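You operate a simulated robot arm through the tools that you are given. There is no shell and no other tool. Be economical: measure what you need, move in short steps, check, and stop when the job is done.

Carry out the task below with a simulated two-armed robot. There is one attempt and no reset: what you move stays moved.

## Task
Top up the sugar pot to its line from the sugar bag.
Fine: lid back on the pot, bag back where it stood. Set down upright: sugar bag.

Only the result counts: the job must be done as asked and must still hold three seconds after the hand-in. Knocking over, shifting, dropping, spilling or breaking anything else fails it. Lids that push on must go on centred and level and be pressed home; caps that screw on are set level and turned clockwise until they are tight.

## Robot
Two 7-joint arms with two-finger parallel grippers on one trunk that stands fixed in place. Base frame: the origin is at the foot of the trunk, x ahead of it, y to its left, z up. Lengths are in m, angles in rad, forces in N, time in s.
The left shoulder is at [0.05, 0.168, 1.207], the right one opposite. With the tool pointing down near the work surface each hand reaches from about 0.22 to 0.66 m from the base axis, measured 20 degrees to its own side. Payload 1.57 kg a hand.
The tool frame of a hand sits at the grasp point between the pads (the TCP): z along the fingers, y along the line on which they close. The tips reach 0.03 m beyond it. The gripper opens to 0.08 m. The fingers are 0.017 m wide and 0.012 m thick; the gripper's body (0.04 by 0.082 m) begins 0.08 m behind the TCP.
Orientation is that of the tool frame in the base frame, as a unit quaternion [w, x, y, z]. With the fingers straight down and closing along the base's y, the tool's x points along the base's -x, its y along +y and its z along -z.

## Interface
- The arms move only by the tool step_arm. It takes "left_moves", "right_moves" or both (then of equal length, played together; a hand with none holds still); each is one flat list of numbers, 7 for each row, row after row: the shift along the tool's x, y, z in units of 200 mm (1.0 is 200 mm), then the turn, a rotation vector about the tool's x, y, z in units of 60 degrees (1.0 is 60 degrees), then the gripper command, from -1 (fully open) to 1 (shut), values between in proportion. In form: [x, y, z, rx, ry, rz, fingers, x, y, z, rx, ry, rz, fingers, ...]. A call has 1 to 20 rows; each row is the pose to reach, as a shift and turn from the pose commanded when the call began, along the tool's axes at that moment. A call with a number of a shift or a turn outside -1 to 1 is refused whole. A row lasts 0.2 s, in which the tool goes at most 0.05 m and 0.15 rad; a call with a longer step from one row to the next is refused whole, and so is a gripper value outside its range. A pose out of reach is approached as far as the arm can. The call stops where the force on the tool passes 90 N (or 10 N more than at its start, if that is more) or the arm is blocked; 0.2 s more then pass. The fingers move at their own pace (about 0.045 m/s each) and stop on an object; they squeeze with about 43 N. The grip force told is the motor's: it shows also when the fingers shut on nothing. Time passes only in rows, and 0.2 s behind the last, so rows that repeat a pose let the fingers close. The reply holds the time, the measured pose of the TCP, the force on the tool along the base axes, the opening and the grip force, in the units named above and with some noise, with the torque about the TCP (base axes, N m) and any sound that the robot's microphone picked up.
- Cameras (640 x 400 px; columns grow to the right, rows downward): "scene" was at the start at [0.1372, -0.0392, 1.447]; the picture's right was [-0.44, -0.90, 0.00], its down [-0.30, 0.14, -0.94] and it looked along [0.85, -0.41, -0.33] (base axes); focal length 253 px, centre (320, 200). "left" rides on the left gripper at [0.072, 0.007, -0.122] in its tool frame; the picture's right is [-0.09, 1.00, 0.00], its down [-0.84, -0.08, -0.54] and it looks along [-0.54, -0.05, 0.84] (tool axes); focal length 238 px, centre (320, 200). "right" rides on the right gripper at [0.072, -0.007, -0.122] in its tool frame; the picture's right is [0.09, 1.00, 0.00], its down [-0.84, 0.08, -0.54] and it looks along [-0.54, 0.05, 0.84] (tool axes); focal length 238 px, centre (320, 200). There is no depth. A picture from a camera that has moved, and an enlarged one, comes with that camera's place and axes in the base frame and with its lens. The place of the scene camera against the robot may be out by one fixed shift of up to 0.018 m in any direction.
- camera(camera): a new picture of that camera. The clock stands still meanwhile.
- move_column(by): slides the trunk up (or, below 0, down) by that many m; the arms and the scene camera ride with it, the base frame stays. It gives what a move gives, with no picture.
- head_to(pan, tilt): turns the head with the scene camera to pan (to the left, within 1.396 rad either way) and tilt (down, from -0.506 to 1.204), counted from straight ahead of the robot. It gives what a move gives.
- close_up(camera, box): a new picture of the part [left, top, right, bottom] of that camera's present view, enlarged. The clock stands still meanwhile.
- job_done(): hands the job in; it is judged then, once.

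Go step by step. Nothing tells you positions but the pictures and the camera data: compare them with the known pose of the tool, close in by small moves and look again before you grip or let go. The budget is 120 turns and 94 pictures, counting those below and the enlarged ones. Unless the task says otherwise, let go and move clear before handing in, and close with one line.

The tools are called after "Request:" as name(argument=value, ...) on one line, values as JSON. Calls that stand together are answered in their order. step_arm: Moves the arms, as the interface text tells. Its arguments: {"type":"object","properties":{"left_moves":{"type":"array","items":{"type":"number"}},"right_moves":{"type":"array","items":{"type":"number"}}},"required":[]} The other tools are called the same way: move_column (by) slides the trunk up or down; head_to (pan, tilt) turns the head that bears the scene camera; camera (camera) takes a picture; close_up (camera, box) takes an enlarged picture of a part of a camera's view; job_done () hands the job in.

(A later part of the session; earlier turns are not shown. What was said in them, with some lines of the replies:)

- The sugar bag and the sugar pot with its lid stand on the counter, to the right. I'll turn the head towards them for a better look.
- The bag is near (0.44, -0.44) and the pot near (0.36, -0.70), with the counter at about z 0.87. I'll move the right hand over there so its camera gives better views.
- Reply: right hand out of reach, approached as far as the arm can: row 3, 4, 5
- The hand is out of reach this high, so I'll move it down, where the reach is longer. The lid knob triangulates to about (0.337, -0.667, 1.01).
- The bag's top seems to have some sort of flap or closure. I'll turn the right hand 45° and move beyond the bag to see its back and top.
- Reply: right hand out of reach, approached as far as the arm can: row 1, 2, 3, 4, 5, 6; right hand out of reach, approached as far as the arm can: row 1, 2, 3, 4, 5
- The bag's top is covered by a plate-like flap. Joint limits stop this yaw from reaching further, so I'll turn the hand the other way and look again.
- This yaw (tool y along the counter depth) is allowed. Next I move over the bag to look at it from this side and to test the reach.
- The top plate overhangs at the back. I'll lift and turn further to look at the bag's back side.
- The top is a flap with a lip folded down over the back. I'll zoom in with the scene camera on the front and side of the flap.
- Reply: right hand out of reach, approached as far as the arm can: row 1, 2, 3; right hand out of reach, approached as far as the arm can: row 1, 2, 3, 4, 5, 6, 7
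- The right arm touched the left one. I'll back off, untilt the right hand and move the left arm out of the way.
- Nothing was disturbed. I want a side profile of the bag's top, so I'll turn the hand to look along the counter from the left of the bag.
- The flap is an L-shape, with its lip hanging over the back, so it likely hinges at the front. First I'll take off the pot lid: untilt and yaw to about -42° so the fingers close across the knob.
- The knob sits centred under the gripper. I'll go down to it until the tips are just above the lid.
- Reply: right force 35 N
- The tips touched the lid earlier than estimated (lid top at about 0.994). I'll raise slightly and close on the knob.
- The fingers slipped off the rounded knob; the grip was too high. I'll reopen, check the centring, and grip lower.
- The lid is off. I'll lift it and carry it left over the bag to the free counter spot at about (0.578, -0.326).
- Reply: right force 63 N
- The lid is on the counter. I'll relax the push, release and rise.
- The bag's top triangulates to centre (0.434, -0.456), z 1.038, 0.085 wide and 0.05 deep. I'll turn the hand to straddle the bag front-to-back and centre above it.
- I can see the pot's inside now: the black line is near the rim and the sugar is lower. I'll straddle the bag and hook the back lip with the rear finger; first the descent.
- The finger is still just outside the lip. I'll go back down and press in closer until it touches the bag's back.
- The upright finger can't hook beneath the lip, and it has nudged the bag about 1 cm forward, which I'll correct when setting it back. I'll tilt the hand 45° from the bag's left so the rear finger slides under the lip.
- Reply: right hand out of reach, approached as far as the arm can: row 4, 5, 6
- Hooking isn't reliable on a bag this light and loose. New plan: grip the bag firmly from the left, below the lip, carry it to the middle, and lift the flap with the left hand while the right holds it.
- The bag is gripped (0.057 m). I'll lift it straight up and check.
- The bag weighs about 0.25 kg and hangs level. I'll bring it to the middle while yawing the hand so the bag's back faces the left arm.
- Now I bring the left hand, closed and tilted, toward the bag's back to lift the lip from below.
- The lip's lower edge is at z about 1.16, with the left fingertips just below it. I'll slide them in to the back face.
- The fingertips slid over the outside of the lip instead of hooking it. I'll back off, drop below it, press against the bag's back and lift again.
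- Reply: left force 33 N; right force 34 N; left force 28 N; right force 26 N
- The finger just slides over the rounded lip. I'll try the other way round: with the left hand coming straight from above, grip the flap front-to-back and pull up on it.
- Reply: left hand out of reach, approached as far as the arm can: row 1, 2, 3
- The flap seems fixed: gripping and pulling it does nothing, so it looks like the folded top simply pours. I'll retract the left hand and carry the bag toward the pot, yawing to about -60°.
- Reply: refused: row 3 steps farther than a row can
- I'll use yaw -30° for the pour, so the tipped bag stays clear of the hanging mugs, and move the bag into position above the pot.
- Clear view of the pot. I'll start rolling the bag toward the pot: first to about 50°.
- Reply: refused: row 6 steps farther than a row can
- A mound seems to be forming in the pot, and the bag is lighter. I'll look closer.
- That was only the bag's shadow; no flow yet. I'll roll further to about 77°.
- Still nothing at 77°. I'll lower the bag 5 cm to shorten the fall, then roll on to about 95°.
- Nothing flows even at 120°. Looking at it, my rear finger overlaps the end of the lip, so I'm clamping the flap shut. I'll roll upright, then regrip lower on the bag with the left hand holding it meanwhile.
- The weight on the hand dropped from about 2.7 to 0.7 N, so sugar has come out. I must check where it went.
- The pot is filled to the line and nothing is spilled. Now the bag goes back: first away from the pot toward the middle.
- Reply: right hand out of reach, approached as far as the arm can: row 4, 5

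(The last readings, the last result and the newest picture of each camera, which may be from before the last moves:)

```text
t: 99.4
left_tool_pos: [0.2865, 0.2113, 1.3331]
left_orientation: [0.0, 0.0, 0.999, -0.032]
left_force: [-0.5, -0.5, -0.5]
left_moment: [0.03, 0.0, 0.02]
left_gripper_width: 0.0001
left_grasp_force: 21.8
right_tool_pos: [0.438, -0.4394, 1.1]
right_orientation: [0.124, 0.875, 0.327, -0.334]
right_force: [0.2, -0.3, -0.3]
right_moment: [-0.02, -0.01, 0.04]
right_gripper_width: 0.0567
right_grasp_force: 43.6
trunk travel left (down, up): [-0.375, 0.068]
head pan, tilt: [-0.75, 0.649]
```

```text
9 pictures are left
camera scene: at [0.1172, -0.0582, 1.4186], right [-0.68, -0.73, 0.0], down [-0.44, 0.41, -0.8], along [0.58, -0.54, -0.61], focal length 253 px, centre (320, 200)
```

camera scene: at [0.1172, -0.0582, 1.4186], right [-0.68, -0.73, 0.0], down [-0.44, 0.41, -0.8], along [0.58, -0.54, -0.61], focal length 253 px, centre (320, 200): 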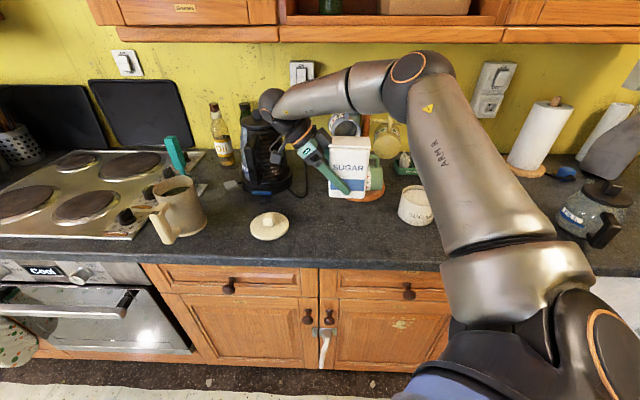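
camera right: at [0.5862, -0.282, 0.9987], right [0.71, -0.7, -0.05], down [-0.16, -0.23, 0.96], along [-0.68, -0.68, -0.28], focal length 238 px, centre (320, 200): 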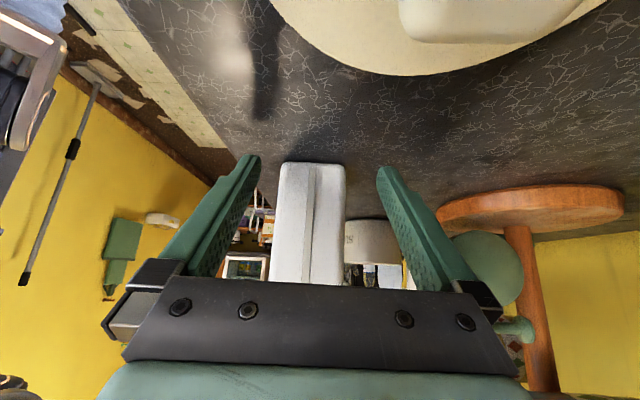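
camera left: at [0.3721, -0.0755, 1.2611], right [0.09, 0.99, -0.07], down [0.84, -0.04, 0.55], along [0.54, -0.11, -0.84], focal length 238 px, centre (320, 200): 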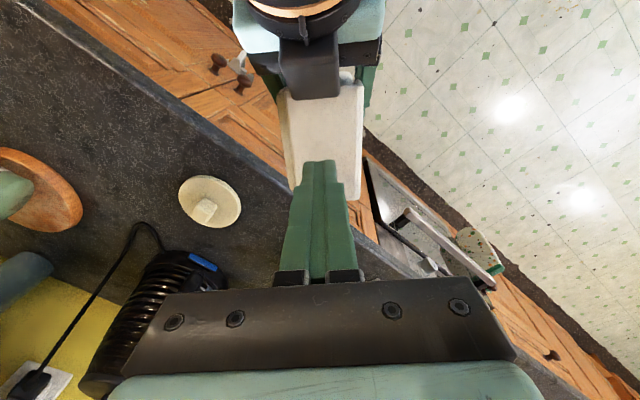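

Request:
step_arm(right_moves=[0.1, 0, 0.112, 0, 0, 0, 1, 0.2, 0, 0.224, 0, 0, 0, 1, 0.3, 0, 0.337, 0, 0, 0, 1, 0.4, 0, 0.449, 0, 0, 0, 1, 0.432, 0, 0.486, 0, 0, 0, 1])

Request:
step_arm(right_moves=[0.017, 0, 0.019, 0, 0, 0, 1, 0.033, 0, 0.037, 0, 0, 0, 1, 0.042, 0, 0.047, 0, 0, 0, 1])

Request:
close_up(camera="scene", box=[300, 130, 460, 260])

```text
t: 100.6
left_tool_pos: [0.2858, 0.2129, 1.3314]
left_orientation: [0.0, 0.0, 0.999, -0.032]
left_force: [0.1, -0.7, 0.1]
left_moment: [-0.01, 0.0, 0.03]
left_gripper_width: 0.0002
left_grasp_force: 21.3
right_tool_pos: [0.4238, -0.4421, 0.9829]
right_orientation: [0.125, 0.875, 0.328, -0.333]
right_force: [-0.1, -0.4, -0.4]
right_moment: [0.01, 0.04, -0.01]
right_gripper_width: 0.0572
right_grasp_force: 43.1
right hand out of reach, approached as far as the arm can: row 4, 5
trunk travel left (down, up): [-0.375, 0.068]
head pan, tilt: [-0.75, 0.649]
```

```text
t: 101.4
left_tool_pos: [0.2861, 0.213, 1.3313]
left_orientation: [0.0, 0.0, 0.999, -0.033]
left_force: [0.1, -0.8, 0.1]
left_moment: [0.02, 0.01, 0.01]
left_gripper_width: 0.0
left_grasp_force: 21.3
right_tool_pos: [0.4201, -0.4421, 0.9767]
right_orientation: [0.126, 0.875, 0.329, -0.332]
right_force: [0.4, -0.1, -0.8]
right_moment: [0.0, -0.01, 0.05]
right_gripper_width: 0.0572
right_grasp_force: 42.7
right hand out of reach, approached as far as the arm can: row 2, 3
trunk travel left (down, up): [-0.375, 0.068]
head pan, tilt: [-0.75, 0.649]
```

```text
3.08 times, centred on (380, 195) of scene
camera zoom: at [0.117, -0.0578, 1.4186], right [-0.68, -0.73, 0.0], down [-0.44, 0.41, -0.8], along [0.58, -0.54, -0.6], focal length 779 px, centre (135, 215)
```

zoom: 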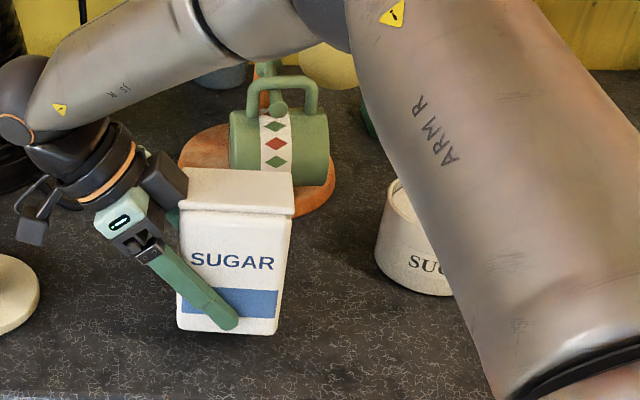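

The arm runs out of reach in this elbow configuration. I'll raise it back to the right spot and lower the trunk instead.

Request:
step_arm(right_moves=[-0.06, 0.019, -0.123, 0, 0, 0, 1, -0.121, 0.038, -0.247, 0, 0, 0, 1, -0.121, 0.038, -0.247, 0, 0, 0, 1])

Request:
move_column(by=-0.055)

```text
t: 102.2
left_tool_pos: [0.2851, 0.2117, 1.3325]
left_orientation: [-0.001, 0.0, 0.999, -0.032]
left_force: [0.4, 0.3, 0.8]
left_moment: [0.0, 0.0, -0.02]
left_gripper_width: 0.0002
left_grasp_force: 21.5
right_tool_pos: [0.4337, -0.437, 1.0276]
right_orientation: [0.125, 0.875, 0.329, -0.333]
right_force: [0.3, 0.0, -1.1]
right_moment: [-0.02, -0.04, -0.02]
right_gripper_width: 0.057
right_grasp_force: 43.2
trunk travel left (down, up): [-0.375, 0.068]
head pan, tilt: [-0.75, 0.649]
```

```text
t: 103.2
left_tool_pos: [0.2859, 0.2125, 1.2771]
left_orientation: [0.0, 0.0, 0.999, -0.032]
left_force: [0.6, -0.3, 0.2]
left_moment: [-0.03, -0.01, 0.0]
left_gripper_width: 0.0001
left_grasp_force: 20.8
right_tool_pos: [0.4329, -0.4371, 0.9734]
right_orientation: [0.125, 0.875, 0.328, -0.333]
right_force: [-0.6, 0.3, -1.2]
right_moment: [0.04, -0.02, -0.02]
right_gripper_width: 0.0571
right_grasp_force: 43.3
trunk travel left (down, up): [-0.32, 0.123]
head pan, tilt: [-0.75, 0.649]
```

Request:
step_arm(right_moves=[0.017, 0, 0.019, 0, 0, 0, 1, 0.033, 0, 0.037, 0, 0, 0, 1, 0.047, 0, 0.053, 0, 0, 0, 1, 0.057, 0, 0.064, 0, 0, 0, 1])

Request:
close_up(camera="scene", box=[280, 110, 440, 240])

```text
t: 104.2
left_tool_pos: [0.2869, 0.211, 1.2772]
left_orientation: [-0.001, 0.0, 0.999, -0.032]
left_force: [0.2, 0.1, -0.1]
left_moment: [0.02, -0.01, 0.02]
left_gripper_width: 0.0
left_grasp_force: 20.9
right_tool_pos: [0.4322, -0.438, 0.954]
right_orientation: [0.125, 0.875, 0.327, -0.333]
right_force: [-0.1, -0.1, -1.6]
right_moment: [-0.02, 0.0, 0.01]
right_gripper_width: 0.0567
right_grasp_force: 42.7
trunk travel left (down, up): [-0.32, 0.123]
head pan, tilt: [-0.75, 0.649]
```

```text
3.08 times, centred on (360, 175) of scene
camera zoom: at [0.117, -0.0578, 1.3636], right [-0.68, -0.73, 0.0], down [-0.44, 0.41, -0.8], along [0.58, -0.54, -0.6], focal length 779 px, centre (197, 277)
```

zoom: 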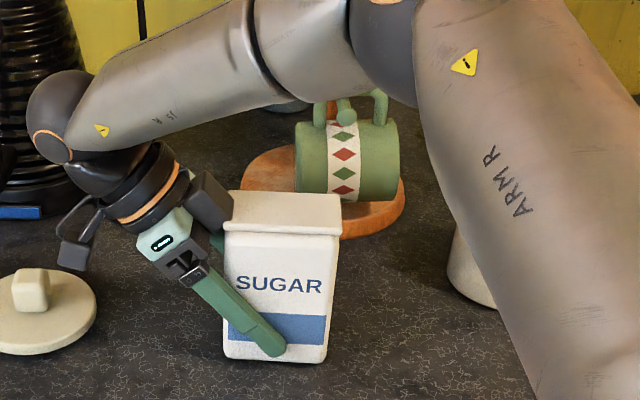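

Request:
step_arm(right_moves=[0.008, 0, 0.009, 0, 0, 0, 1, 0.015, 0, 0.017, 0, 0, 0, 1, 0.02, 0, 0.022, 0, 0, 0, 1])

```text
t: 105.0
left_tool_pos: [0.2841, 0.2126, 1.2791]
left_orientation: [0.0, 0.0, 0.999, -0.032]
left_force: [0.0, -0.2, 0.7]
left_moment: [0.03, 0.0, 0.0]
left_gripper_width: 0.0
left_grasp_force: 21.2
right_tool_pos: [0.4324, -0.4365, 0.9529]
right_orientation: [0.127, 0.876, 0.328, -0.331]
right_force: [0.4, -2.3, 21.5]
right_moment: [0.62, -0.21, -0.08]
right_gripper_width: 0.0571
right_grasp_force: 42.9
trunk travel left (down, up): [-0.32, 0.123]
head pan, tilt: [-0.75, 0.649]
```

Contact with the counter. I'll ease off and open.

Request:
step_arm(right_moves=[-0.013, 0, -0.015, 0, 0, 0, 1, -0.013, 0, -0.015, 0, 0, 0, 0.2, -0.013, 0, -0.015, 0, 0, 0, -0.3, -0.013, 0, -0.015, 0, 0, 0, -1, -0.013, 0, -0.015, 0, 0, 0, -1, -0.013, 0, -0.015, 0, 0, 0, -1])

Request:
step_arm(right_moves=[0.1, 0, -0.1, 0, 0, 0, -1, 0.2, 0, -0.2, 0, 0, 0, -1, 0.26, 0, -0.26, 0, 0, 0, -1, 0.22, 0, -0.4, 0, 0, 0, -1, 0.1, 0, -0.55, 0, 0, 0, -1])

Request:
close_up(camera="scene", box=[240, 90, 440, 250])

```text
t: 106.4
left_tool_pos: [0.2856, 0.2118, 1.2764]
left_orientation: [-0.002, 0.0, 0.999, -0.033]
left_force: [0.9, 1.0, 0.4]
left_moment: [0.0, 0.04, -0.01]
left_gripper_width: 0.0001
left_grasp_force: 21.0
right_tool_pos: [0.4328, -0.4362, 0.9541]
right_orientation: [0.125, 0.875, 0.328, -0.333]
right_force: [0.2, 0.2, 0.8]
right_moment: [0.03, -0.02, -0.01]
right_gripper_width: 0.08
right_grasp_force: 0.1
trunk travel left (down, up): [-0.32, 0.123]
head pan, tilt: [-0.75, 0.649]
```

```text
t: 107.6
left_tool_pos: [0.2864, 0.213, 1.277]
left_orientation: [-0.001, 0.0, 1.0, -0.032]
left_force: [0.6, 0.3, 0.1]
left_moment: [0.01, 0.01, -0.02]
left_gripper_width: 0.0002
left_grasp_force: 20.8
right_tool_pos: [0.4505, -0.3909, 1.0249]
right_orientation: [0.125, 0.875, 0.328, -0.332]
right_force: [0.7, 1.0, 0.6]
right_moment: [0.02, 0.05, 0.04]
right_gripper_width: 0.0802
right_grasp_force: 0.0
right hand out of reach, approached as far as the arm can: row 1, 2, 3, 4, 5
trunk travel left (down, up): [-0.32, 0.123]
head pan, tilt: [-0.75, 0.649]
```

```text
2.50 times, centred on (340, 170) of scene
camera zoom: at [0.1169, -0.0578, 1.3636], right [-0.68, -0.73, 0.0], down [-0.44, 0.41, -0.8], along [0.58, -0.54, -0.6], focal length 633 px, centre (270, 275)
```

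zoom: 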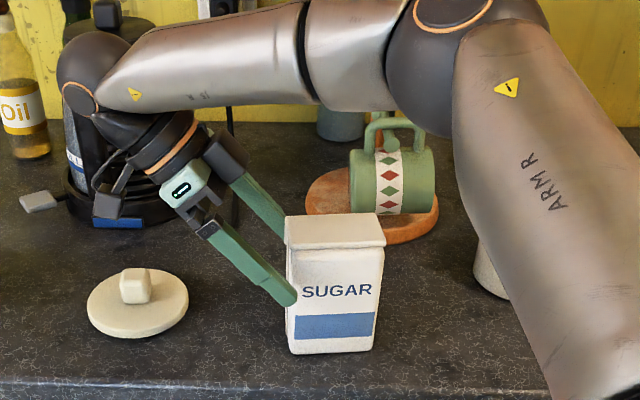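

The bag stands upright, but my retreat nudged it about 1.5 cm forward. I'll regrip it, shift it back, and this time leave by raising the trunk straight up.

Request:
step_arm(right_moves=[0.014, 0.033, 0.1, 0, 0, 0, -1, 0.027, 0.033, 0.207, 0, 0, 0, -1, 0.04, 0.033, 0.31, 0, 0, 0, -1, 0.054, 0.033, 0.414, 0, 0, 0, -1])

Request:
step_arm(right_moves=[0, 0, 0, 0, 0, 0, 0, 0, 0, 0, 0, 0, 0, 1, 0, 0, 0, 0, 0, 0, 1, 0, 0, 0, 0, 0, 0, 1])

```text
t: 108.6
left_tool_pos: [0.2862, 0.2123, 1.2768]
left_orientation: [0.0, 0.0, 0.999, -0.033]
left_force: [1.1, 1.0, -0.4]
left_moment: [-0.01, 0.01, -0.02]
left_gripper_width: 0.0
left_grasp_force: 21.2
right_tool_pos: [0.4255, -0.4266, 0.9578]
right_orientation: [0.126, 0.875, 0.328, -0.332]
right_force: [1.7, -0.2, 4.8]
right_moment: [0.01, -0.03, 0.01]
right_gripper_width: 0.0799
right_grasp_force: 0.1
trunk travel left (down, up): [-0.32, 0.123]
head pan, tilt: [-0.75, 0.649]
```

```text
t: 109.6
left_tool_pos: [0.2872, 0.2114, 1.2768]
left_orientation: [0.0, 0.001, 0.999, -0.033]
left_force: [0.2, 0.5, 0.3]
left_moment: [0.02, 0.02, 0.0]
left_gripper_width: 0.0001
left_grasp_force: 21.4
right_tool_pos: [0.4244, -0.4257, 0.9562]
right_orientation: [0.124, 0.875, 0.329, -0.333]
right_force: [0.4, -0.1, -0.2]
right_moment: [0.02, -0.01, -0.01]
right_gripper_width: 0.0571
right_grasp_force: 34.9
trunk travel left (down, up): [-0.32, 0.123]
head pan, tilt: [-0.75, 0.649]
```

Request:
step_arm(right_moves=[-0.015, 0, -0.017, 0, 0, 0, 1, -0.015, 0.035, -0.017, 0, 0, 0, 1, -0.015, 0.067, -0.017, 0, 0, 0, 1, -0.002, 0.067, -0.002, 0, 0, 0, 1])

Request:
step_arm(right_moves=[0.003, 0, 0.004, 0, 0, 0, 1, 0.003, 0, 0.004, 0, 0, 0, 0.2, 0.003, 0, 0.004, 0, 0, 0, -0.3, 0.003, 0, 0.004, 0, 0, 0, -1, 0.003, 0, 0.004, 0, 0, 0, -1, 0.003, 0, 0.004, 0, 0, 0, -1])

Request:
move_column(by=0.12)

Request:
camera(camera="scene")

```text
t: 110.6
left_tool_pos: [0.286, 0.2113, 1.2777]
left_orientation: [-0.001, 0.0, 0.999, -0.032]
left_force: [0.8, -0.4, -0.7]
left_moment: [-0.02, 0.0, 0.0]
left_gripper_width: 0.0
left_grasp_force: 21.2
right_tool_pos: [0.433, -0.4387, 0.9569]
right_orientation: [0.125, 0.875, 0.329, -0.333]
right_force: [-0.3, 0.3, -0.4]
right_moment: [0.01, 0.0, -0.01]
right_gripper_width: 0.0573
right_grasp_force: 43.0
trunk travel left (down, up): [-0.32, 0.123]
head pan, tilt: [-0.75, 0.649]
```

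```text
t: 112.0
left_tool_pos: [0.2865, 0.2132, 1.2773]
left_orientation: [0.0, 0.0, 0.999, -0.033]
left_force: [0.3, 1.0, 0.5]
left_moment: [-0.02, -0.01, -0.01]
left_gripper_width: 0.0
left_grasp_force: 21.4
right_tool_pos: [0.4331, -0.4395, 0.956]
right_orientation: [0.125, 0.875, 0.329, -0.333]
right_force: [1.2, 0.2, 1.0]
right_moment: [-0.01, 0.0, 0.01]
right_gripper_width: 0.08
right_grasp_force: 0.1
trunk travel left (down, up): [-0.32, 0.123]
head pan, tilt: [-0.75, 0.649]
```

```text
t: 113.5
left_tool_pos: [0.2868, 0.2132, 1.3972]
left_orientation: [-0.001, -0.001, 0.999, -0.032]
left_force: [-0.1, 0.4, 0.0]
left_moment: [-0.01, -0.03, -0.03]
left_gripper_width: 0.0002
left_grasp_force: 21.3
right_tool_pos: [0.4332, -0.4388, 1.0752]
right_orientation: [0.124, 0.875, 0.328, -0.333]
right_force: [0.9, 0.1, 0.1]
right_moment: [0.02, -0.05, -0.01]
right_gripper_width: 0.08
right_grasp_force: 0.0
trunk travel left (down, up): [-0.44, 0.003]
head pan, tilt: [-0.75, 0.649]
```

```text
5 pictures are left
camera scene: at [0.117, -0.0577, 1.4836], right [-0.68, -0.73, 0.0], down [-0.44, 0.41, -0.8], along [0.58, -0.54, -0.6], focal length 253 px, centre (320, 200)
```

scene: 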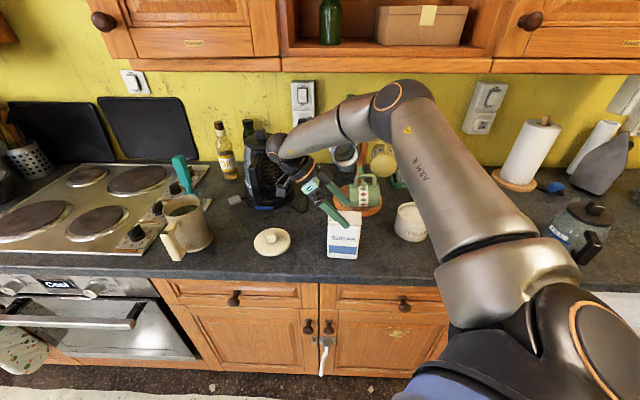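

The bag is back in place and upright. Now I clear it, untilt the hand and turn to the lid orientation (yaw about -42°).

Request:
step_arm(right_moves=[-0.1, 0, -0.112, 0, 0, 0, -1, -0.1, 0, -0.25, 0, 0, 0, -1, -0.1, 0, -0.35, 0, 0, 0, -1, -0.1, 0, -0.35, 0, 0.13, 0, -1, -0.1, 0, -0.35, 0, 0.26, 0, -1, -0.1, 0, -0.35, 0, 0.39, 0, -1, -0.1, 0, -0.35, 0, 0.52, 0, -1, -0.1, 0, -0.35, 0, 0.65, 0, -1, -0.1, 0, -0.35, 0, 0.693, 0, -1])

Request:
step_arm(right_moves=[0, 0, 0, 0, 0, -0.13, -1, 0, 0, 0, 0, 0, -0.26, -1, 0, 0, 0, 0, 0, -0.39, -1, 0, 0, 0, 0, 0, -0.52, -1, 0, 0, 0, 0, 0, -0.65, -1, 0, 0, 0, 0, 0, -0.78, -1, 0, 0, 0, 0, 0, -0.9, -1])

```text
t: 115.5
left_tool_pos: [0.2866, 0.212, 1.3977]
left_orientation: [0.0, 0.0, 0.999, -0.032]
left_force: [0.0, 0.3, 0.9]
left_moment: [0.0, 0.01, 0.04]
left_gripper_width: 0.0
left_grasp_force: 21.5
right_tool_pos: [0.4571, -0.419, 1.1425]
right_orientation: [0.002, 0.936, 0.352, 0.001]
right_force: [-0.3, -0.5, -0.4]
right_moment: [-0.02, -0.03, -0.02]
right_gripper_width: 0.0801
right_grasp_force: 0.1
trunk travel left (down, up): [-0.44, 0.003]
head pan, tilt: [-0.75, 0.649]
```

```text
t: 117.1
left_tool_pos: [0.2871, 0.212, 1.397]
left_orientation: [0.0, 0.0, 0.999, -0.032]
left_force: [-0.3, 1.1, -0.3]
left_moment: [-0.02, -0.01, 0.0]
left_gripper_width: 0.0002
left_grasp_force: 21.1
right_tool_pos: [0.4565, -0.4175, 1.1424]
right_orientation: [0.0, 0.674, 0.738, -0.001]
right_force: [0.4, 0.6, 0.3]
right_moment: [-0.04, 0.0, 0.02]
right_gripper_width: 0.0798
right_grasp_force: 0.1
trunk travel left (down, up): [-0.44, 0.003]
head pan, tilt: [-0.75, 0.649]
```

Request:
step_arm(right_moves=[0.068, 0.108, 0, 0, 0, -0.119, -1, 0.136, 0.215, 0, 0, 0, -0.238, -1, 0.204, 0.323, 0, 0, 0, -0.356, -1, 0.272, 0.431, 0, 0, 0, -0.475, -1, 0.34, 0.538, 0, 0, 0, -0.594, -1, 0.408, 0.646, 0, 0, 0, -0.712, -1])

Request:
move_column(by=-0.065)

Request:
close_up(camera="right", box=[220, 40, 420, 240])

```text
t: 118.5
left_tool_pos: [0.2857, 0.2116, 1.3974]
left_orientation: [0.0, 0.0, 0.999, -0.032]
left_force: [-0.2, -0.1, 0.1]
left_moment: [0.02, -0.03, 0.0]
left_gripper_width: 0.0
left_grasp_force: 20.9
right_tool_pos: [0.5679, -0.3239, 1.1429]
right_orientation: [0.0, 0.359, 0.933, 0.0]
right_force: [0.1, 1.2, -0.2]
right_moment: [-0.03, -0.01, -0.02]
right_gripper_width: 0.0801
right_grasp_force: 0.1
right hand out of reach, approached as far as the arm can: row 6
trunk travel left (down, up): [-0.44, 0.003]
head pan, tilt: [-0.75, 0.649]
```

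```text
t: 119.5
left_tool_pos: [0.2849, 0.2122, 1.3321]
left_orientation: [0.0, -0.001, 0.999, -0.032]
left_force: [-0.4, -0.1, 0.9]
left_moment: [-0.02, 0.02, -0.03]
left_gripper_width: 0.0
left_grasp_force: 21.3
right_tool_pos: [0.5678, -0.3259, 1.0777]
right_orientation: [0.001, 0.359, 0.933, 0.0]
right_force: [-0.4, 0.2, -0.6]
right_moment: [0.0, -0.02, -0.02]
right_gripper_width: 0.0801
right_grasp_force: 0.1
trunk travel left (down, up): [-0.375, 0.068]
head pan, tilt: [-0.75, 0.649]
```

```text
2.00 times, centred on (320, 140) of right
camera zoom: at [0.5107, -0.2827, 1.1994], right [0.6, 0.8, 0.0], down [0.67, -0.5, 0.54], along [0.43, -0.33, -0.84], focal length 477 px, centre (320, 320)
```

zoom: 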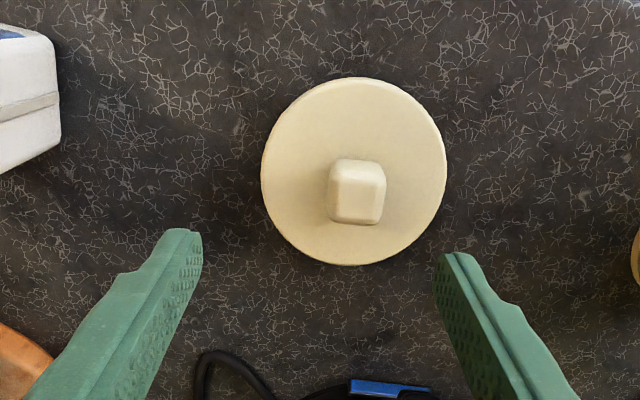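

Request:
step_arm(right_moves=[-0.017, 0.095, 0.1, 0, 0, 0, -1, -0.017, 0.095, 0.3, 0, 0, 0, -1, -0.017, 0.095, 0.5, 0, 0, 0, -1, -0.017, 0.095, 0.595, 0, 0, 0, -1])

Request:
step_arm(right_moves=[0, 0, 0, 0, 0, 0, 0, 0, 0, 0, 0, 0, 0, 1, 0, 0, 0, 0, 0, 0, 1, 0, 0, 0, 0, 0, 0, 1, 0, 0, 0, 0, 0, 0, 1, 0, 0, 0, 0, 0, 0, 1])

```text
t: 120.5
left_tool_pos: [0.2834, 0.2131, 1.3329]
left_orientation: [0.0, 0.001, 0.999, -0.034]
left_force: [0.7, 0.3, -0.1]
left_moment: [-0.01, 0.03, 0.02]
left_gripper_width: 0.0003
left_grasp_force: 21.2
right_tool_pos: [0.5507, -0.3269, 0.9868]
right_orientation: [0.009, 0.361, 0.933, 0.005]
right_force: [2.0, -0.2, 32.6]
right_moment: [0.85, -1.17, -0.06]
right_gripper_width: 0.0799
right_grasp_force: 0.0
right hand out of reach, approached as far as the arm can: row 1, 2, 3, 4
trunk travel left (down, up): [-0.375, 0.068]
head pan, tilt: [-0.75, 0.649]
```

```text
t: 121.9
left_tool_pos: [0.2816, 0.215, 1.3335]
left_orientation: [0.002, 0.0, 0.999, -0.034]
left_force: [-0.7, 0.2, -0.5]
left_moment: [0.0, 0.03, -0.01]
left_gripper_width: 0.0002
left_grasp_force: 21.5
right_tool_pos: [0.5473, -0.3267, 0.9874]
right_orientation: [0.008, 0.359, 0.933, 0.0]
right_force: [-2.5, -0.3, 45.2]
right_moment: [-0.22, -0.32, -0.01]
right_gripper_width: 0.0
right_grasp_force: 19.4
trunk travel left (down, up): [-0.375, 0.068]
head pan, tilt: [-0.75, 0.649]
```

The arm drifted because of its reach limit and came down on the knob. I'll lift away, fold the arm back toward the pot and re-approach as I did the first time.

Request:
step_arm(right_moves=[0, 0, -0.2, 0, 0, 0, -1, 0, 0, -0.4, 0, 0, 0, -1, 0, 0, -0.6, 0, 0, 0, -1, 0, -0.1, -0.75, 0, 0, 0, -1, 0, -0.3, -0.8, 0, 0, 0, -1, 0, -0.5, -0.8, 0, 0, 0, -1, 0, -0.7, -0.8, 0, 0, 0, -1, 0, -0.9, -0.8, 0, 0, 0, -1, 0, -1.0, -0.8, 0, 0, 0, -1])

Request:
step_arm(right_moves=[0, -0.2, 0, 0, 0, 0, -1, 0, -0.4, 0, 0, 0, 0, -1, 0, -0.6, 0, 0, 0, 0, -1])

Request:
step_arm(right_moves=[0, 0.2, 0, 0, 0, 0, -1, 0, 0.4, 0, 0, 0, 0, -1, 0, 0.6, 0, 0, 0, 0, -1, 0, 0.8, 0, 0, 0, 0, -1, 0, 1.0, 0, 0, 0, 0, -1])

```text
t: 123.9
left_tool_pos: [0.2852, 0.2118, 1.3318]
left_orientation: [0.0, 0.0, 0.999, -0.033]
left_force: [-0.2, -0.5, 1.5]
left_moment: [0.02, -0.01, 0.01]
left_gripper_width: 0.0
left_grasp_force: 21.3
right_tool_pos: [0.4144, -0.4667, 1.1374]
right_orientation: [0.0, 0.359, 0.933, 0.0]
right_force: [-0.7, -0.5, 0.2]
right_moment: [-0.03, -0.03, 0.03]
right_gripper_width: 0.0799
right_grasp_force: 0.0
trunk travel left (down, up): [-0.375, 0.068]
head pan, tilt: [-0.75, 0.649]
```

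```text
t: 124.7
left_tool_pos: [0.2854, 0.2116, 1.3333]
left_orientation: [0.0, -0.001, 0.999, -0.033]
left_force: [-0.2, -0.6, 0.4]
left_moment: [0.02, 0.02, 0.03]
left_gripper_width: 0.0
left_grasp_force: 21.0
right_tool_pos: [0.3333, -0.5569, 1.1371]
right_orientation: [-0.001, 0.358, 0.934, 0.001]
right_force: [0.8, 0.2, -0.2]
right_moment: [0.02, 0.01, 0.02]
right_gripper_width: 0.08
right_grasp_force: 0.1
trunk travel left (down, up): [-0.375, 0.068]
head pan, tilt: [-0.75, 0.649]
```

```text
t: 125.9
left_tool_pos: [0.2871, 0.2132, 1.332]
left_orientation: [-0.001, 0.0, 0.999, -0.034]
left_force: [-0.3, 0.5, -0.2]
left_moment: [-0.02, 0.02, -0.02]
left_gripper_width: 0.0003
left_grasp_force: 21.3
right_tool_pos: [0.4696, -0.4092, 1.1386]
right_orientation: [0.0, 0.36, 0.933, 0.0]
right_force: [-0.1, 0.6, 0.0]
right_moment: [0.02, 0.03, 0.0]
right_gripper_width: 0.08
right_grasp_force: 0.0
trunk travel left (down, up): [-0.375, 0.068]
head pan, tilt: [-0.75, 0.649]
```

Request:
step_arm(right_moves=[-0.03, 0.17, 0.03, 0, 0, 0, -1, -0.06, 0.34, 0.06, 0, 0, 0, -1, -0.09, 0.5, 0.09, 0, 0, 0, -1, -0.11, 0.664, 0.15, 0, 0, 0, -1, -0.11, 0.664, 0.24, 0, 0, 0, -1])

Request:
close_up(camera="right", box=[220, 40, 420, 240])

```text
t: 127.1
left_tool_pos: [0.2868, 0.2122, 1.3319]
left_orientation: [-0.001, 0.0, 0.999, -0.032]
left_force: [0.0, -0.1, 0.7]
left_moment: [-0.02, 0.02, -0.01]
left_gripper_width: 0.0
left_grasp_force: 21.6
right_tool_pos: [0.5702, -0.3274, 1.0902]
right_orientation: [0.001, 0.359, 0.933, -0.001]
right_force: [-0.5, -0.6, -0.2]
right_moment: [-0.04, 0.0, 0.0]
right_gripper_width: 0.08
right_grasp_force: 0.2
right hand out of reach, approached as far as the arm can: row 4, 5
trunk travel left (down, up): [-0.375, 0.068]
head pan, tilt: [-0.75, 0.649]
```

```text
2.00 times, centred on (320, 140) of right
camera zoom: at [0.5121, -0.285, 1.2109], right [0.6, 0.8, 0.0], down [0.67, -0.5, 0.54], along [0.43, -0.33, -0.84], focal length 477 px, centre (320, 320)
```

zoom: 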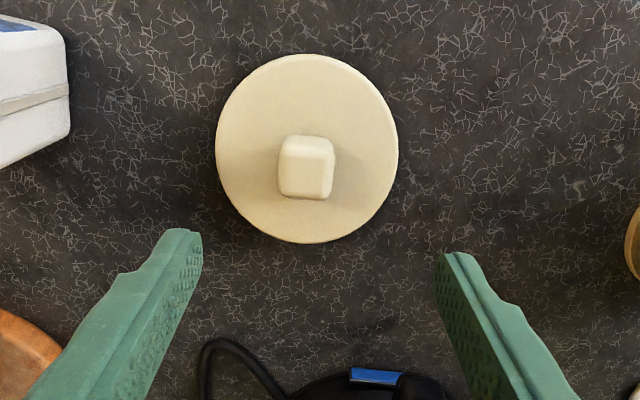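

The lid got pushed to about (0.562, -0.334), which is well in reach. I'll line up and descend.

Request:
step_arm(right_moves=[0.02, -0.05, 0.1, 0, 0, 0, -1, 0.02, -0.05, 0.3, 0, 0, 0, -1, 0.02, -0.05, 0.4, 0, 0, 0, -1])

```text
t: 127.9
left_tool_pos: [0.2864, 0.2115, 1.3327]
left_orientation: [0.0, 0.0, 0.999, -0.033]
left_force: [0.0, -0.1, -0.3]
left_moment: [-0.01, 0.01, 0.02]
left_gripper_width: 0.0001
left_grasp_force: 21.5
right_tool_pos: [0.5558, -0.332, 1.0077]
right_orientation: [0.001, 0.359, 0.933, -0.001]
right_force: [0.0, -0.6, 0.4]
right_moment: [0.03, -0.03, -0.01]
right_gripper_width: 0.0801
right_grasp_force: 0.1
trunk travel left (down, up): [-0.375, 0.068]
head pan, tilt: [-0.75, 0.649]
```

Request:
step_arm(right_moves=[-0.018, 0.014, 0.1, 0, 0, 0, -1, -0.018, 0.014, 0.2, 0, 0, 0, -1, -0.018, 0.014, 0.245, 0, 0, 0, -1])

```text
t: 128.7
left_tool_pos: [0.2867, 0.2104, 1.3331]
left_orientation: [-0.001, 0.0, 0.999, -0.032]
left_force: [0.0, 0.0, -0.4]
left_moment: [-0.03, 0.0, -0.03]
left_gripper_width: 0.0
left_grasp_force: 21.2
right_tool_pos: [0.5473, -0.3355, 0.9718]
right_orientation: [0.001, 0.359, 0.933, 0.0]
right_force: [-0.8, -0.2, -0.8]
right_moment: [0.01, 0.02, 0.01]
right_gripper_width: 0.0801
right_grasp_force: 0.0
right hand out of reach, approached as far as the arm can: row 1, 2, 3
trunk travel left (down, up): [-0.375, 0.068]
head pan, tilt: [-0.75, 0.649]
```

Request:
step_arm(right_moves=[0, 0, -0.15, 0, 0, 0, -1, -0.02, 0.03, -0.3, 0, 0, 0, -1, -0.038, 0.055, -0.4, 0, 0, 0, -1])

Request:
move_column(by=-0.07)

```text
t: 129.5
left_tool_pos: [0.2867, 0.2125, 1.3323]
left_orientation: [0.0, 0.001, 0.999, -0.032]
left_force: [-0.4, 0.1, -0.5]
left_moment: [0.0, 0.0, -0.02]
left_gripper_width: 0.0
left_grasp_force: 21.6
right_tool_pos: [0.5586, -0.3309, 1.0509]
right_orientation: [0.0, 0.359, 0.933, 0.0]
right_force: [-1.1, 1.2, 0.4]
right_moment: [0.02, 0.01, -0.02]
right_gripper_width: 0.0801
right_grasp_force: 0.0
trunk travel left (down, up): [-0.375, 0.068]
head pan, tilt: [-0.75, 0.649]
```

```text
t: 130.6
left_tool_pos: [0.2861, 0.2117, 1.262]
left_orientation: [0.0, 0.0, 0.999, -0.033]
left_force: [-0.3, -0.6, -0.4]
left_moment: [0.0, -0.03, 0.0]
left_gripper_width: 0.0001
left_grasp_force: 22.0
right_tool_pos: [0.5577, -0.3314, 0.981]
right_orientation: [0.0, 0.359, 0.933, 0.0]
right_force: [-0.1, -0.4, -0.3]
right_moment: [0.0, 0.01, 0.01]
right_gripper_width: 0.08
right_grasp_force: 0.1
trunk travel left (down, up): [-0.305, 0.138]
head pan, tilt: [-0.75, 0.649]
```

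Request:
step_arm(right_moves=[-0.013, 0.005, 0.06, 0, 0, 0, -1, -0.013, 0.005, 0.113, 0, 0, 0, -1, -0.013, 0.005, 0.113, 0, 0, 0, -1])

Request:
step_arm(right_moves=[0, 0, 0, 0, 0, 0, 0, 0, 0, 0, 0, 0, 0, 1, 0, 0, 0, 0, 0, 0, 1, 0, 0, 0, 0, 0, 0, 1, 0, 0, 0, 0, 0, 0, 1, 0, 0, 0, 0, 0, 0, 1])

```text
t: 131.4
left_tool_pos: [0.2864, 0.2123, 1.262]
left_orientation: [-0.001, 0.0, 0.999, -0.032]
left_force: [0.7, 0.2, -0.9]
left_moment: [-0.01, -0.01, -0.02]
left_gripper_width: 0.0
left_grasp_force: 21.8
right_tool_pos: [0.5622, -0.3328, 0.9564]
right_orientation: [0.001, 0.359, 0.933, 0.0]
right_force: [-0.4, 0.6, 0.2]
right_moment: [-0.03, 0.01, -0.04]
right_gripper_width: 0.0805
right_grasp_force: 0.0
trunk travel left (down, up): [-0.305, 0.138]
head pan, tilt: [-0.75, 0.649]
```

```text
t: 132.8
left_tool_pos: [0.2867, 0.2108, 1.2625]
left_orientation: [-0.002, 0.0, 0.999, -0.032]
left_force: [0.2, -0.3, 0.5]
left_moment: [-0.02, 0.0, -0.04]
left_gripper_width: 0.0001
left_grasp_force: 21.4
right_tool_pos: [0.5633, -0.3333, 0.9572]
right_orientation: [0.001, 0.359, 0.933, 0.0]
right_force: [0.5, -0.6, 0.3]
right_moment: [-0.01, 0.01, 0.04]
right_gripper_width: 0.0289
right_grasp_force: 38.4
trunk travel left (down, up): [-0.305, 0.138]
head pan, tilt: [-0.75, 0.649]
```

Lid gripped. I'll lift it with the trunk and arm, then carry it over the bag to the pot.

Request:
move_column(by=0.135)

Request:
step_arm(right_moves=[0.05, 0, -0.1, 0, 0, 0, 1, 0.1, -0.05, -0.2, 0, 0, 0, 1, 0.12, -0.1, -0.3, 0, 0, 0, 1])

```text
t: 134.4
left_tool_pos: [0.2869, 0.2115, 1.3969]
left_orientation: [-0.001, 0.0, 1.0, -0.031]
left_force: [0.2, 0.2, -0.1]
left_moment: [0.01, -0.01, 0.0]
left_gripper_width: 0.0001
left_grasp_force: 20.8
right_tool_pos: [0.5616, -0.3328, 1.0941]
right_orientation: [0.0, 0.359, 0.933, 0.0]
right_force: [-0.6, 0.5, -0.8]
right_moment: [0.0, 0.0, 0.02]
right_gripper_width: 0.0293
right_grasp_force: 38.8
trunk travel left (down, up): [-0.44, 0.003]
head pan, tilt: [-0.75, 0.649]
```

```text
t: 135.2
left_tool_pos: [0.2863, 0.2115, 1.3973]
left_orientation: [0.0, -0.001, 0.999, -0.032]
left_force: [-0.2, 0.0, -0.3]
left_moment: [0.01, 0.04, 0.03]
left_gripper_width: 0.0
left_grasp_force: 21.2
right_tool_pos: [0.5302, -0.3315, 1.1534]
right_orientation: [0.0, 0.359, 0.933, -0.001]
right_force: [-1.5, 0.2, -0.3]
right_moment: [0.02, 0.01, -0.01]
right_gripper_width: 0.029
right_grasp_force: 38.7
trunk travel left (down, up): [-0.44, 0.003]
head pan, tilt: [-0.75, 0.649]
```

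Request:
step_arm(right_moves=[-0.04, -0.19, -0.02, 0, 0, 0, 1, -0.08, -0.38, -0.02, 0, 0, 0, 1, -0.13, -0.57, -0.02, 0, 0, 0, 1, -0.17, -0.76, -0.02, 0, 0, 0, 1, -0.21, -0.955, -0.02, 0, 0, 0, 1])

Request:
step_arm(right_moves=[-0.04, -0.19, 0, 0, 0, 0, 1, -0.08, -0.38, 0, 0, 0, 0, 1, -0.13, -0.57, 0, 0, 0, 0, 1, -0.17, -0.76, 0, 0, 0, 0, 1, -0.21, -0.955, 0, 0, 0, 0, 1])

```text
t: 136.4
left_tool_pos: [0.286, 0.2112, 1.3988]
left_orientation: [0.0, 0.0, 0.999, -0.032]
left_force: [0.1, 0.1, -0.3]
left_moment: [-0.03, -0.03, 0.0]
left_gripper_width: 0.0
left_grasp_force: 21.4
right_tool_pos: [0.4316, -0.5008, 1.1578]
right_orientation: [0.001, 0.358, 0.934, 0.0]
right_force: [0.7, -0.4, -0.7]
right_moment: [-0.01, -0.01, 0.01]
right_gripper_width: 0.0288
right_grasp_force: 38.7
trunk travel left (down, up): [-0.44, 0.003]
head pan, tilt: [-0.75, 0.649]
```

```text
t: 137.6
left_tool_pos: [0.2862, 0.2109, 1.3972]
left_orientation: [0.0, -0.001, 0.999, -0.033]
left_force: [0.2, -0.5, 0.4]
left_moment: [0.02, -0.01, 0.02]
left_gripper_width: 0.0002
left_grasp_force: 21.0
right_tool_pos: [0.3369, -0.6697, 1.1548]
right_orientation: [-0.001, 0.359, 0.933, 0.0]
right_force: [1.0, 0.3, 0.3]
right_moment: [0.0, -0.01, 0.01]
right_gripper_width: 0.0289
right_grasp_force: 39.1
trunk travel left (down, up): [-0.44, 0.003]
head pan, tilt: [-0.75, 0.649]
```

Request:
move_column(by=-0.065)

Request:
step_arm(right_moves=[0, -0.005, 0.06, 0, 0, 0, 1, 0, -0.005, 0.08, 0, 0, 0, 1])

Request:
close_up(camera="scene", box=[390, 160, 450, 230])

```text
t: 138.7
left_tool_pos: [0.2865, 0.2111, 1.3325]
left_orientation: [0.0, 0.0, 0.999, -0.032]
left_force: [-0.6, -0.2, 0.6]
left_moment: [0.0, -0.01, -0.01]
left_gripper_width: 0.0
left_grasp_force: 21.3
right_tool_pos: [0.3385, -0.6691, 1.0903]
right_orientation: [0.001, 0.359, 0.933, 0.0]
right_force: [0.2, -0.2, -1.0]
right_moment: [0.0, -0.05, 0.02]
right_gripper_width: 0.0288
right_grasp_force: 38.8
trunk travel left (down, up): [-0.375, 0.068]
head pan, tilt: [-0.75, 0.649]
```

```text
t: 139.3
left_tool_pos: [0.2864, 0.2116, 1.3327]
left_orientation: [-0.001, 0.0, 0.999, -0.033]
left_force: [-0.2, 0.5, -0.4]
left_moment: [0.01, -0.03, -0.03]
left_gripper_width: 0.0
left_grasp_force: 21.3
right_tool_pos: [0.3379, -0.6695, 1.0734]
right_orientation: [0.0, 0.359, 0.933, -0.001]
right_force: [0.0, -0.6, -1.0]
right_moment: [0.02, 0.01, 0.01]
right_gripper_width: 0.0289
right_grasp_force: 38.5
trunk travel left (down, up): [-0.375, 0.068]
head pan, tilt: [-0.75, 0.649]
```

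```text
5.71 times, centred on (420, 195) of scene
camera zoom: at [0.117, -0.0577, 1.4186], right [-0.68, -0.73, 0.0], down [-0.44, 0.41, -0.8], along [0.58, -0.54, -0.6], focal length 1447 px, centre (-251, 229)
```

zoom: 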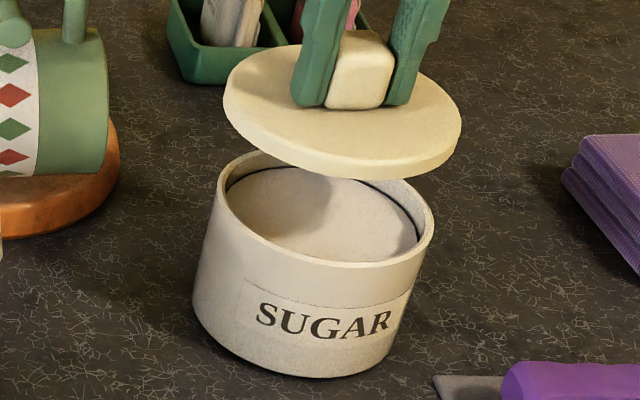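

Comparing with the picture taken when the lid came off, it should sit about 6 mm further to the right. I'll correct that and lower it.

Request:
step_arm(right_moves=[0, -0.03, 0, 0, 0, 0, 1, 0, -0.03, 0.07, 0, 0, 0, 1, 0, -0.03, 0.13, 0, 0, 0, 1, 0, -0.03, 0.18, 0, 0, 0, 1])

```text
t: 140.3
left_tool_pos: [0.2862, 0.2111, 1.3321]
left_orientation: [-0.001, 0.001, 0.999, -0.033]
left_force: [-0.7, -0.4, -0.3]
left_moment: [0.02, 0.0, 0.01]
left_gripper_width: 0.0
left_grasp_force: 21.2
right_tool_pos: [0.3345, -0.675, 1.0376]
right_orientation: [0.0, 0.359, 0.933, 0.0]
right_force: [0.0, -0.1, -0.2]
right_moment: [-0.01, -0.05, 0.04]
right_gripper_width: 0.0288
right_grasp_force: 38.8
trunk travel left (down, up): [-0.375, 0.068]
head pan, tilt: [-0.75, 0.649]
```

Request:
step_arm(right_moves=[0, 0, 0.02, 0, 0, 0, 1, 0, 0, 0.04, 0, 0, 0, 1, 0, 0, 0.058, 0, 0, 0, 1])

```text
t: 141.1
left_tool_pos: [0.2844, 0.2148, 1.3317]
left_orientation: [0.0, 0.0, 0.999, -0.034]
left_force: [0.5, -0.4, 0.2]
left_moment: [0.01, 0.0, -0.03]
left_gripper_width: 0.0001
left_grasp_force: 21.5
right_tool_pos: [0.3353, -0.6752, 1.0318]
right_orientation: [0.005, 0.359, 0.933, -0.003]
right_force: [-1.7, -2.4, 23.1]
right_moment: [-0.67, -0.02, -0.01]
right_gripper_width: 0.0289
right_grasp_force: 39.1
trunk travel left (down, up): [-0.375, 0.068]
head pan, tilt: [-0.75, 0.649]
```

Contact 5 mm early on the -y side, so I overcorrected. I'll raise slightly, shift back about 3 mm and lower again.

Request:
step_arm(right_moves=[0, 0, -0.06, 0, 0, 0, 1, 0.01, 0.013, -0.06, 0, 0, 0, 1, 0.01, 0.013, -0.02, 0, 0, 0, 1, 0.01, 0.013, 0, 0, 0, 0, 1])

```text
t: 142.1
left_tool_pos: [0.2848, 0.2129, 1.3328]
left_orientation: [0.001, 0.0, 0.999, -0.034]
left_force: [0.4, 0.8, 1.0]
left_moment: [0.02, 0.01, 0.0]
left_gripper_width: 0.0
left_grasp_force: 21.3
right_tool_pos: [0.3348, -0.6708, 1.0317]
right_orientation: [0.004, 0.359, 0.933, -0.002]
right_force: [-2.8, -1.7, 22.3]
right_moment: [-0.73, -0.17, -0.03]
right_gripper_width: 0.0291
right_grasp_force: 38.8
trunk travel left (down, up): [-0.375, 0.068]
head pan, tilt: [-0.75, 0.649]
```

Request:
step_arm(right_moves=[0, 0, -0.05, 0, 0, 0, 1, 0, 0.018, -0.05, 0, 0, 0, 1, 0, 0.018, -0.02, 0, 0, 0, 1, 0, 0.018, 0.005, 0, 0, 0, 1])

```text
t: 143.1
left_tool_pos: [0.2837, 0.2142, 1.3326]
left_orientation: [0.001, 0.0, 0.999, -0.034]
left_force: [0.2, -0.5, -0.4]
left_moment: [0.02, 0.04, 0.0]
left_gripper_width: 0.0
left_grasp_force: 21.1
right_tool_pos: [0.3371, -0.6669, 1.0314]
right_orientation: [0.006, 0.359, 0.933, -0.002]
right_force: [-5.5, -0.7, 25.1]
right_moment: [0.05, -0.78, -0.03]
right_gripper_width: 0.029
right_grasp_force: 38.2
trunk travel left (down, up): [-0.375, 0.068]
head pan, tilt: [-0.75, 0.649]
```

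Request:
step_arm(right_moves=[0, 0, -0.05, 0, 0, 0, 1, 0.012, -0.012, -0.05, 0, 0, 0, 1, 0.012, -0.012, -0.02, 0, 0, 0, 1, 0.012, -0.012, 0.005, 0, 0, 0, 1])

```text
t: 144.1
left_tool_pos: [0.2856, 0.2109, 1.3321]
left_orientation: [0.0, 0.0, 0.999, -0.033]
left_force: [0.4, 1.0, 0.1]
left_moment: [0.02, 0.0, -0.03]
left_gripper_width: 0.0001
left_grasp_force: 21.5
right_tool_pos: [0.3318, -0.6686, 1.027]
right_orientation: [0.003, 0.36, 0.933, -0.001]
right_force: [-2.5, -2.8, 13.8]
right_moment: [0.38, 0.48, 0.13]
right_gripper_width: 0.0289
right_grasp_force: 38.9
trunk travel left (down, up): [-0.375, 0.068]
head pan, tilt: [-0.75, 0.649]
```

It dropped in (z 1.027). Now I press it home.

Request:
step_arm(right_moves=[-0.004, -0.003, 0.02, 0, 0, 0, 1, -0.006, -0.005, 0.04, 0, 0, 0, 1, -0.006, -0.005, 0.06, 0, 0, 0, 1, -0.006, -0.005, 0.06, 0, 0, 0, 1])

Request:
close_up(camera="scene", box=[390, 160, 450, 230])

```text
t: 145.1
left_tool_pos: [0.2814, 0.2181, 1.3325]
left_orientation: [0.001, -0.001, 0.999, -0.036]
left_force: [0.8, -0.7, -0.6]
left_moment: [-0.01, -0.02, 0.02]
left_gripper_width: 0.0001
left_grasp_force: 21.7
right_tool_pos: [0.3331, -0.6674, 1.0243]
right_orientation: [0.011, 0.358, 0.934, -0.006]
right_force: [-11.0, -5.6, 57.6]
right_moment: [0.79, 0.67, -0.05]
right_gripper_width: 0.0286
right_grasp_force: 38.9
trunk travel left (down, up): [-0.375, 0.068]
head pan, tilt: [-0.75, 0.649]
```

```text
5.71 times, centred on (420, 195) of scene
camera zoom: at [0.1121, -0.0514, 1.4197], right [-0.68, -0.73, 0.0], down [-0.44, 0.41, -0.8], along [0.59, -0.55, -0.6], focal length 1447 px, centre (-251, 229)
```

zoom: 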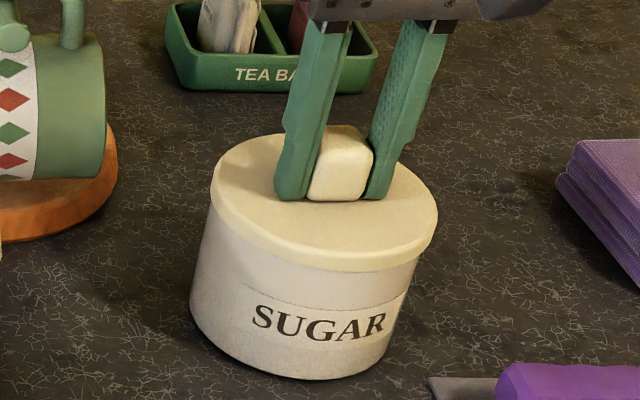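

The lid looks level, centred and fully home. I'll relax, release and rise.

Request:
step_arm(right_moves=[0, 0, -0.055, 0, 0, 0, 1, 0, 0, -0.06, 0, 0, 0, 0, 0, 0, -0.06, 0, 0, 0, -1, 0, 0, -0.06, 0, 0, 0, -1, 0, 0, -0.06, 0, 0, 0, -1, 0, 0, -0.06, 0, 0, 0, -1])

Request:
step_arm(right_moves=[0, 0, -0.2, 0, 0, 0, -1, 0, 0, -0.4, 0, 0, 0, -1, 0, 0, -0.6, 0, 0, 0, -1, 0.15, 0.1, -0.6, 0, 0, 0, -1, 0.35, 0.15, -0.6, 0, 0, 0, -1, 0.55, 0.2, -0.6, 0, 0, 0, -1])

Request:
close_up(camera="scene", box=[310, 130, 470, 250])

```text
t: 146.5
left_tool_pos: [0.2845, 0.2129, 1.3327]
left_orientation: [0.0, 0.0, 0.999, -0.033]
left_force: [-1.3, -0.8, -0.4]
left_moment: [-0.02, -0.01, 0.03]
left_gripper_width: 0.0
left_grasp_force: 21.6
right_tool_pos: [0.3321, -0.6691, 1.0253]
right_orientation: [0.001, 0.359, 0.933, 0.0]
right_force: [-2.0, 1.9, 6.4]
right_moment: [-0.11, 0.25, -0.07]
right_gripper_width: 0.0783
right_grasp_force: 0.1
trunk travel left (down, up): [-0.375, 0.068]
head pan, tilt: [-0.75, 0.649]
```

```text
t: 147.9
left_tool_pos: [0.2851, 0.2134, 1.3324]
left_orientation: [0.0, -0.001, 0.999, -0.032]
left_force: [-0.6, 0.0, -0.4]
left_moment: [0.02, -0.03, 0.02]
left_gripper_width: 0.0
left_grasp_force: 21.1
right_tool_pos: [0.2787, -0.5677, 1.1436]
right_orientation: [0.001, 0.359, 0.933, -0.001]
right_force: [-0.3, 1.1, 0.0]
right_moment: [0.0, -0.02, 0.01]
right_gripper_width: 0.0798
right_grasp_force: 0.0
trunk travel left (down, up): [-0.375, 0.068]
head pan, tilt: [-0.75, 0.649]
```

```text
3.33 times, centred on (390, 190) of scene
camera zoom: at [0.1164, -0.0573, 1.4187], right [-0.68, -0.73, 0.0], down [-0.44, 0.41, -0.8], along [0.58, -0.54, -0.6], focal length 844 px, centre (87, 233)
```

zoom: 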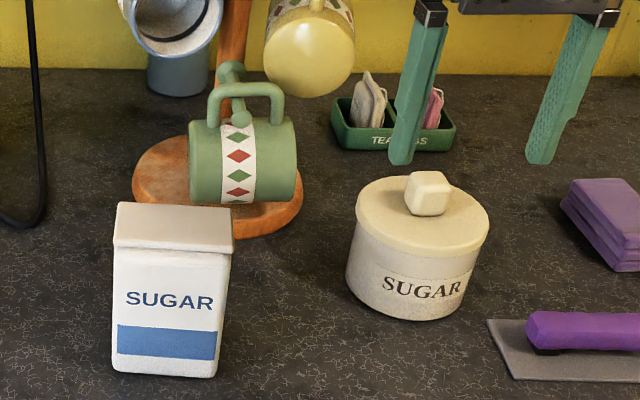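

The pot is topped up to its line with its lid pressed on level, and the bag stands upright within about 5 mm of its original spot. Both hands are clear, so I'm handing in.

Request:
job_done()

```text
The job is handed in.
```

The job is handed in: the sugar pot is filled to its line with the lid pressed on level, and I saw no sugar spilled. The bag stands upright within about 5 mm of where it was.
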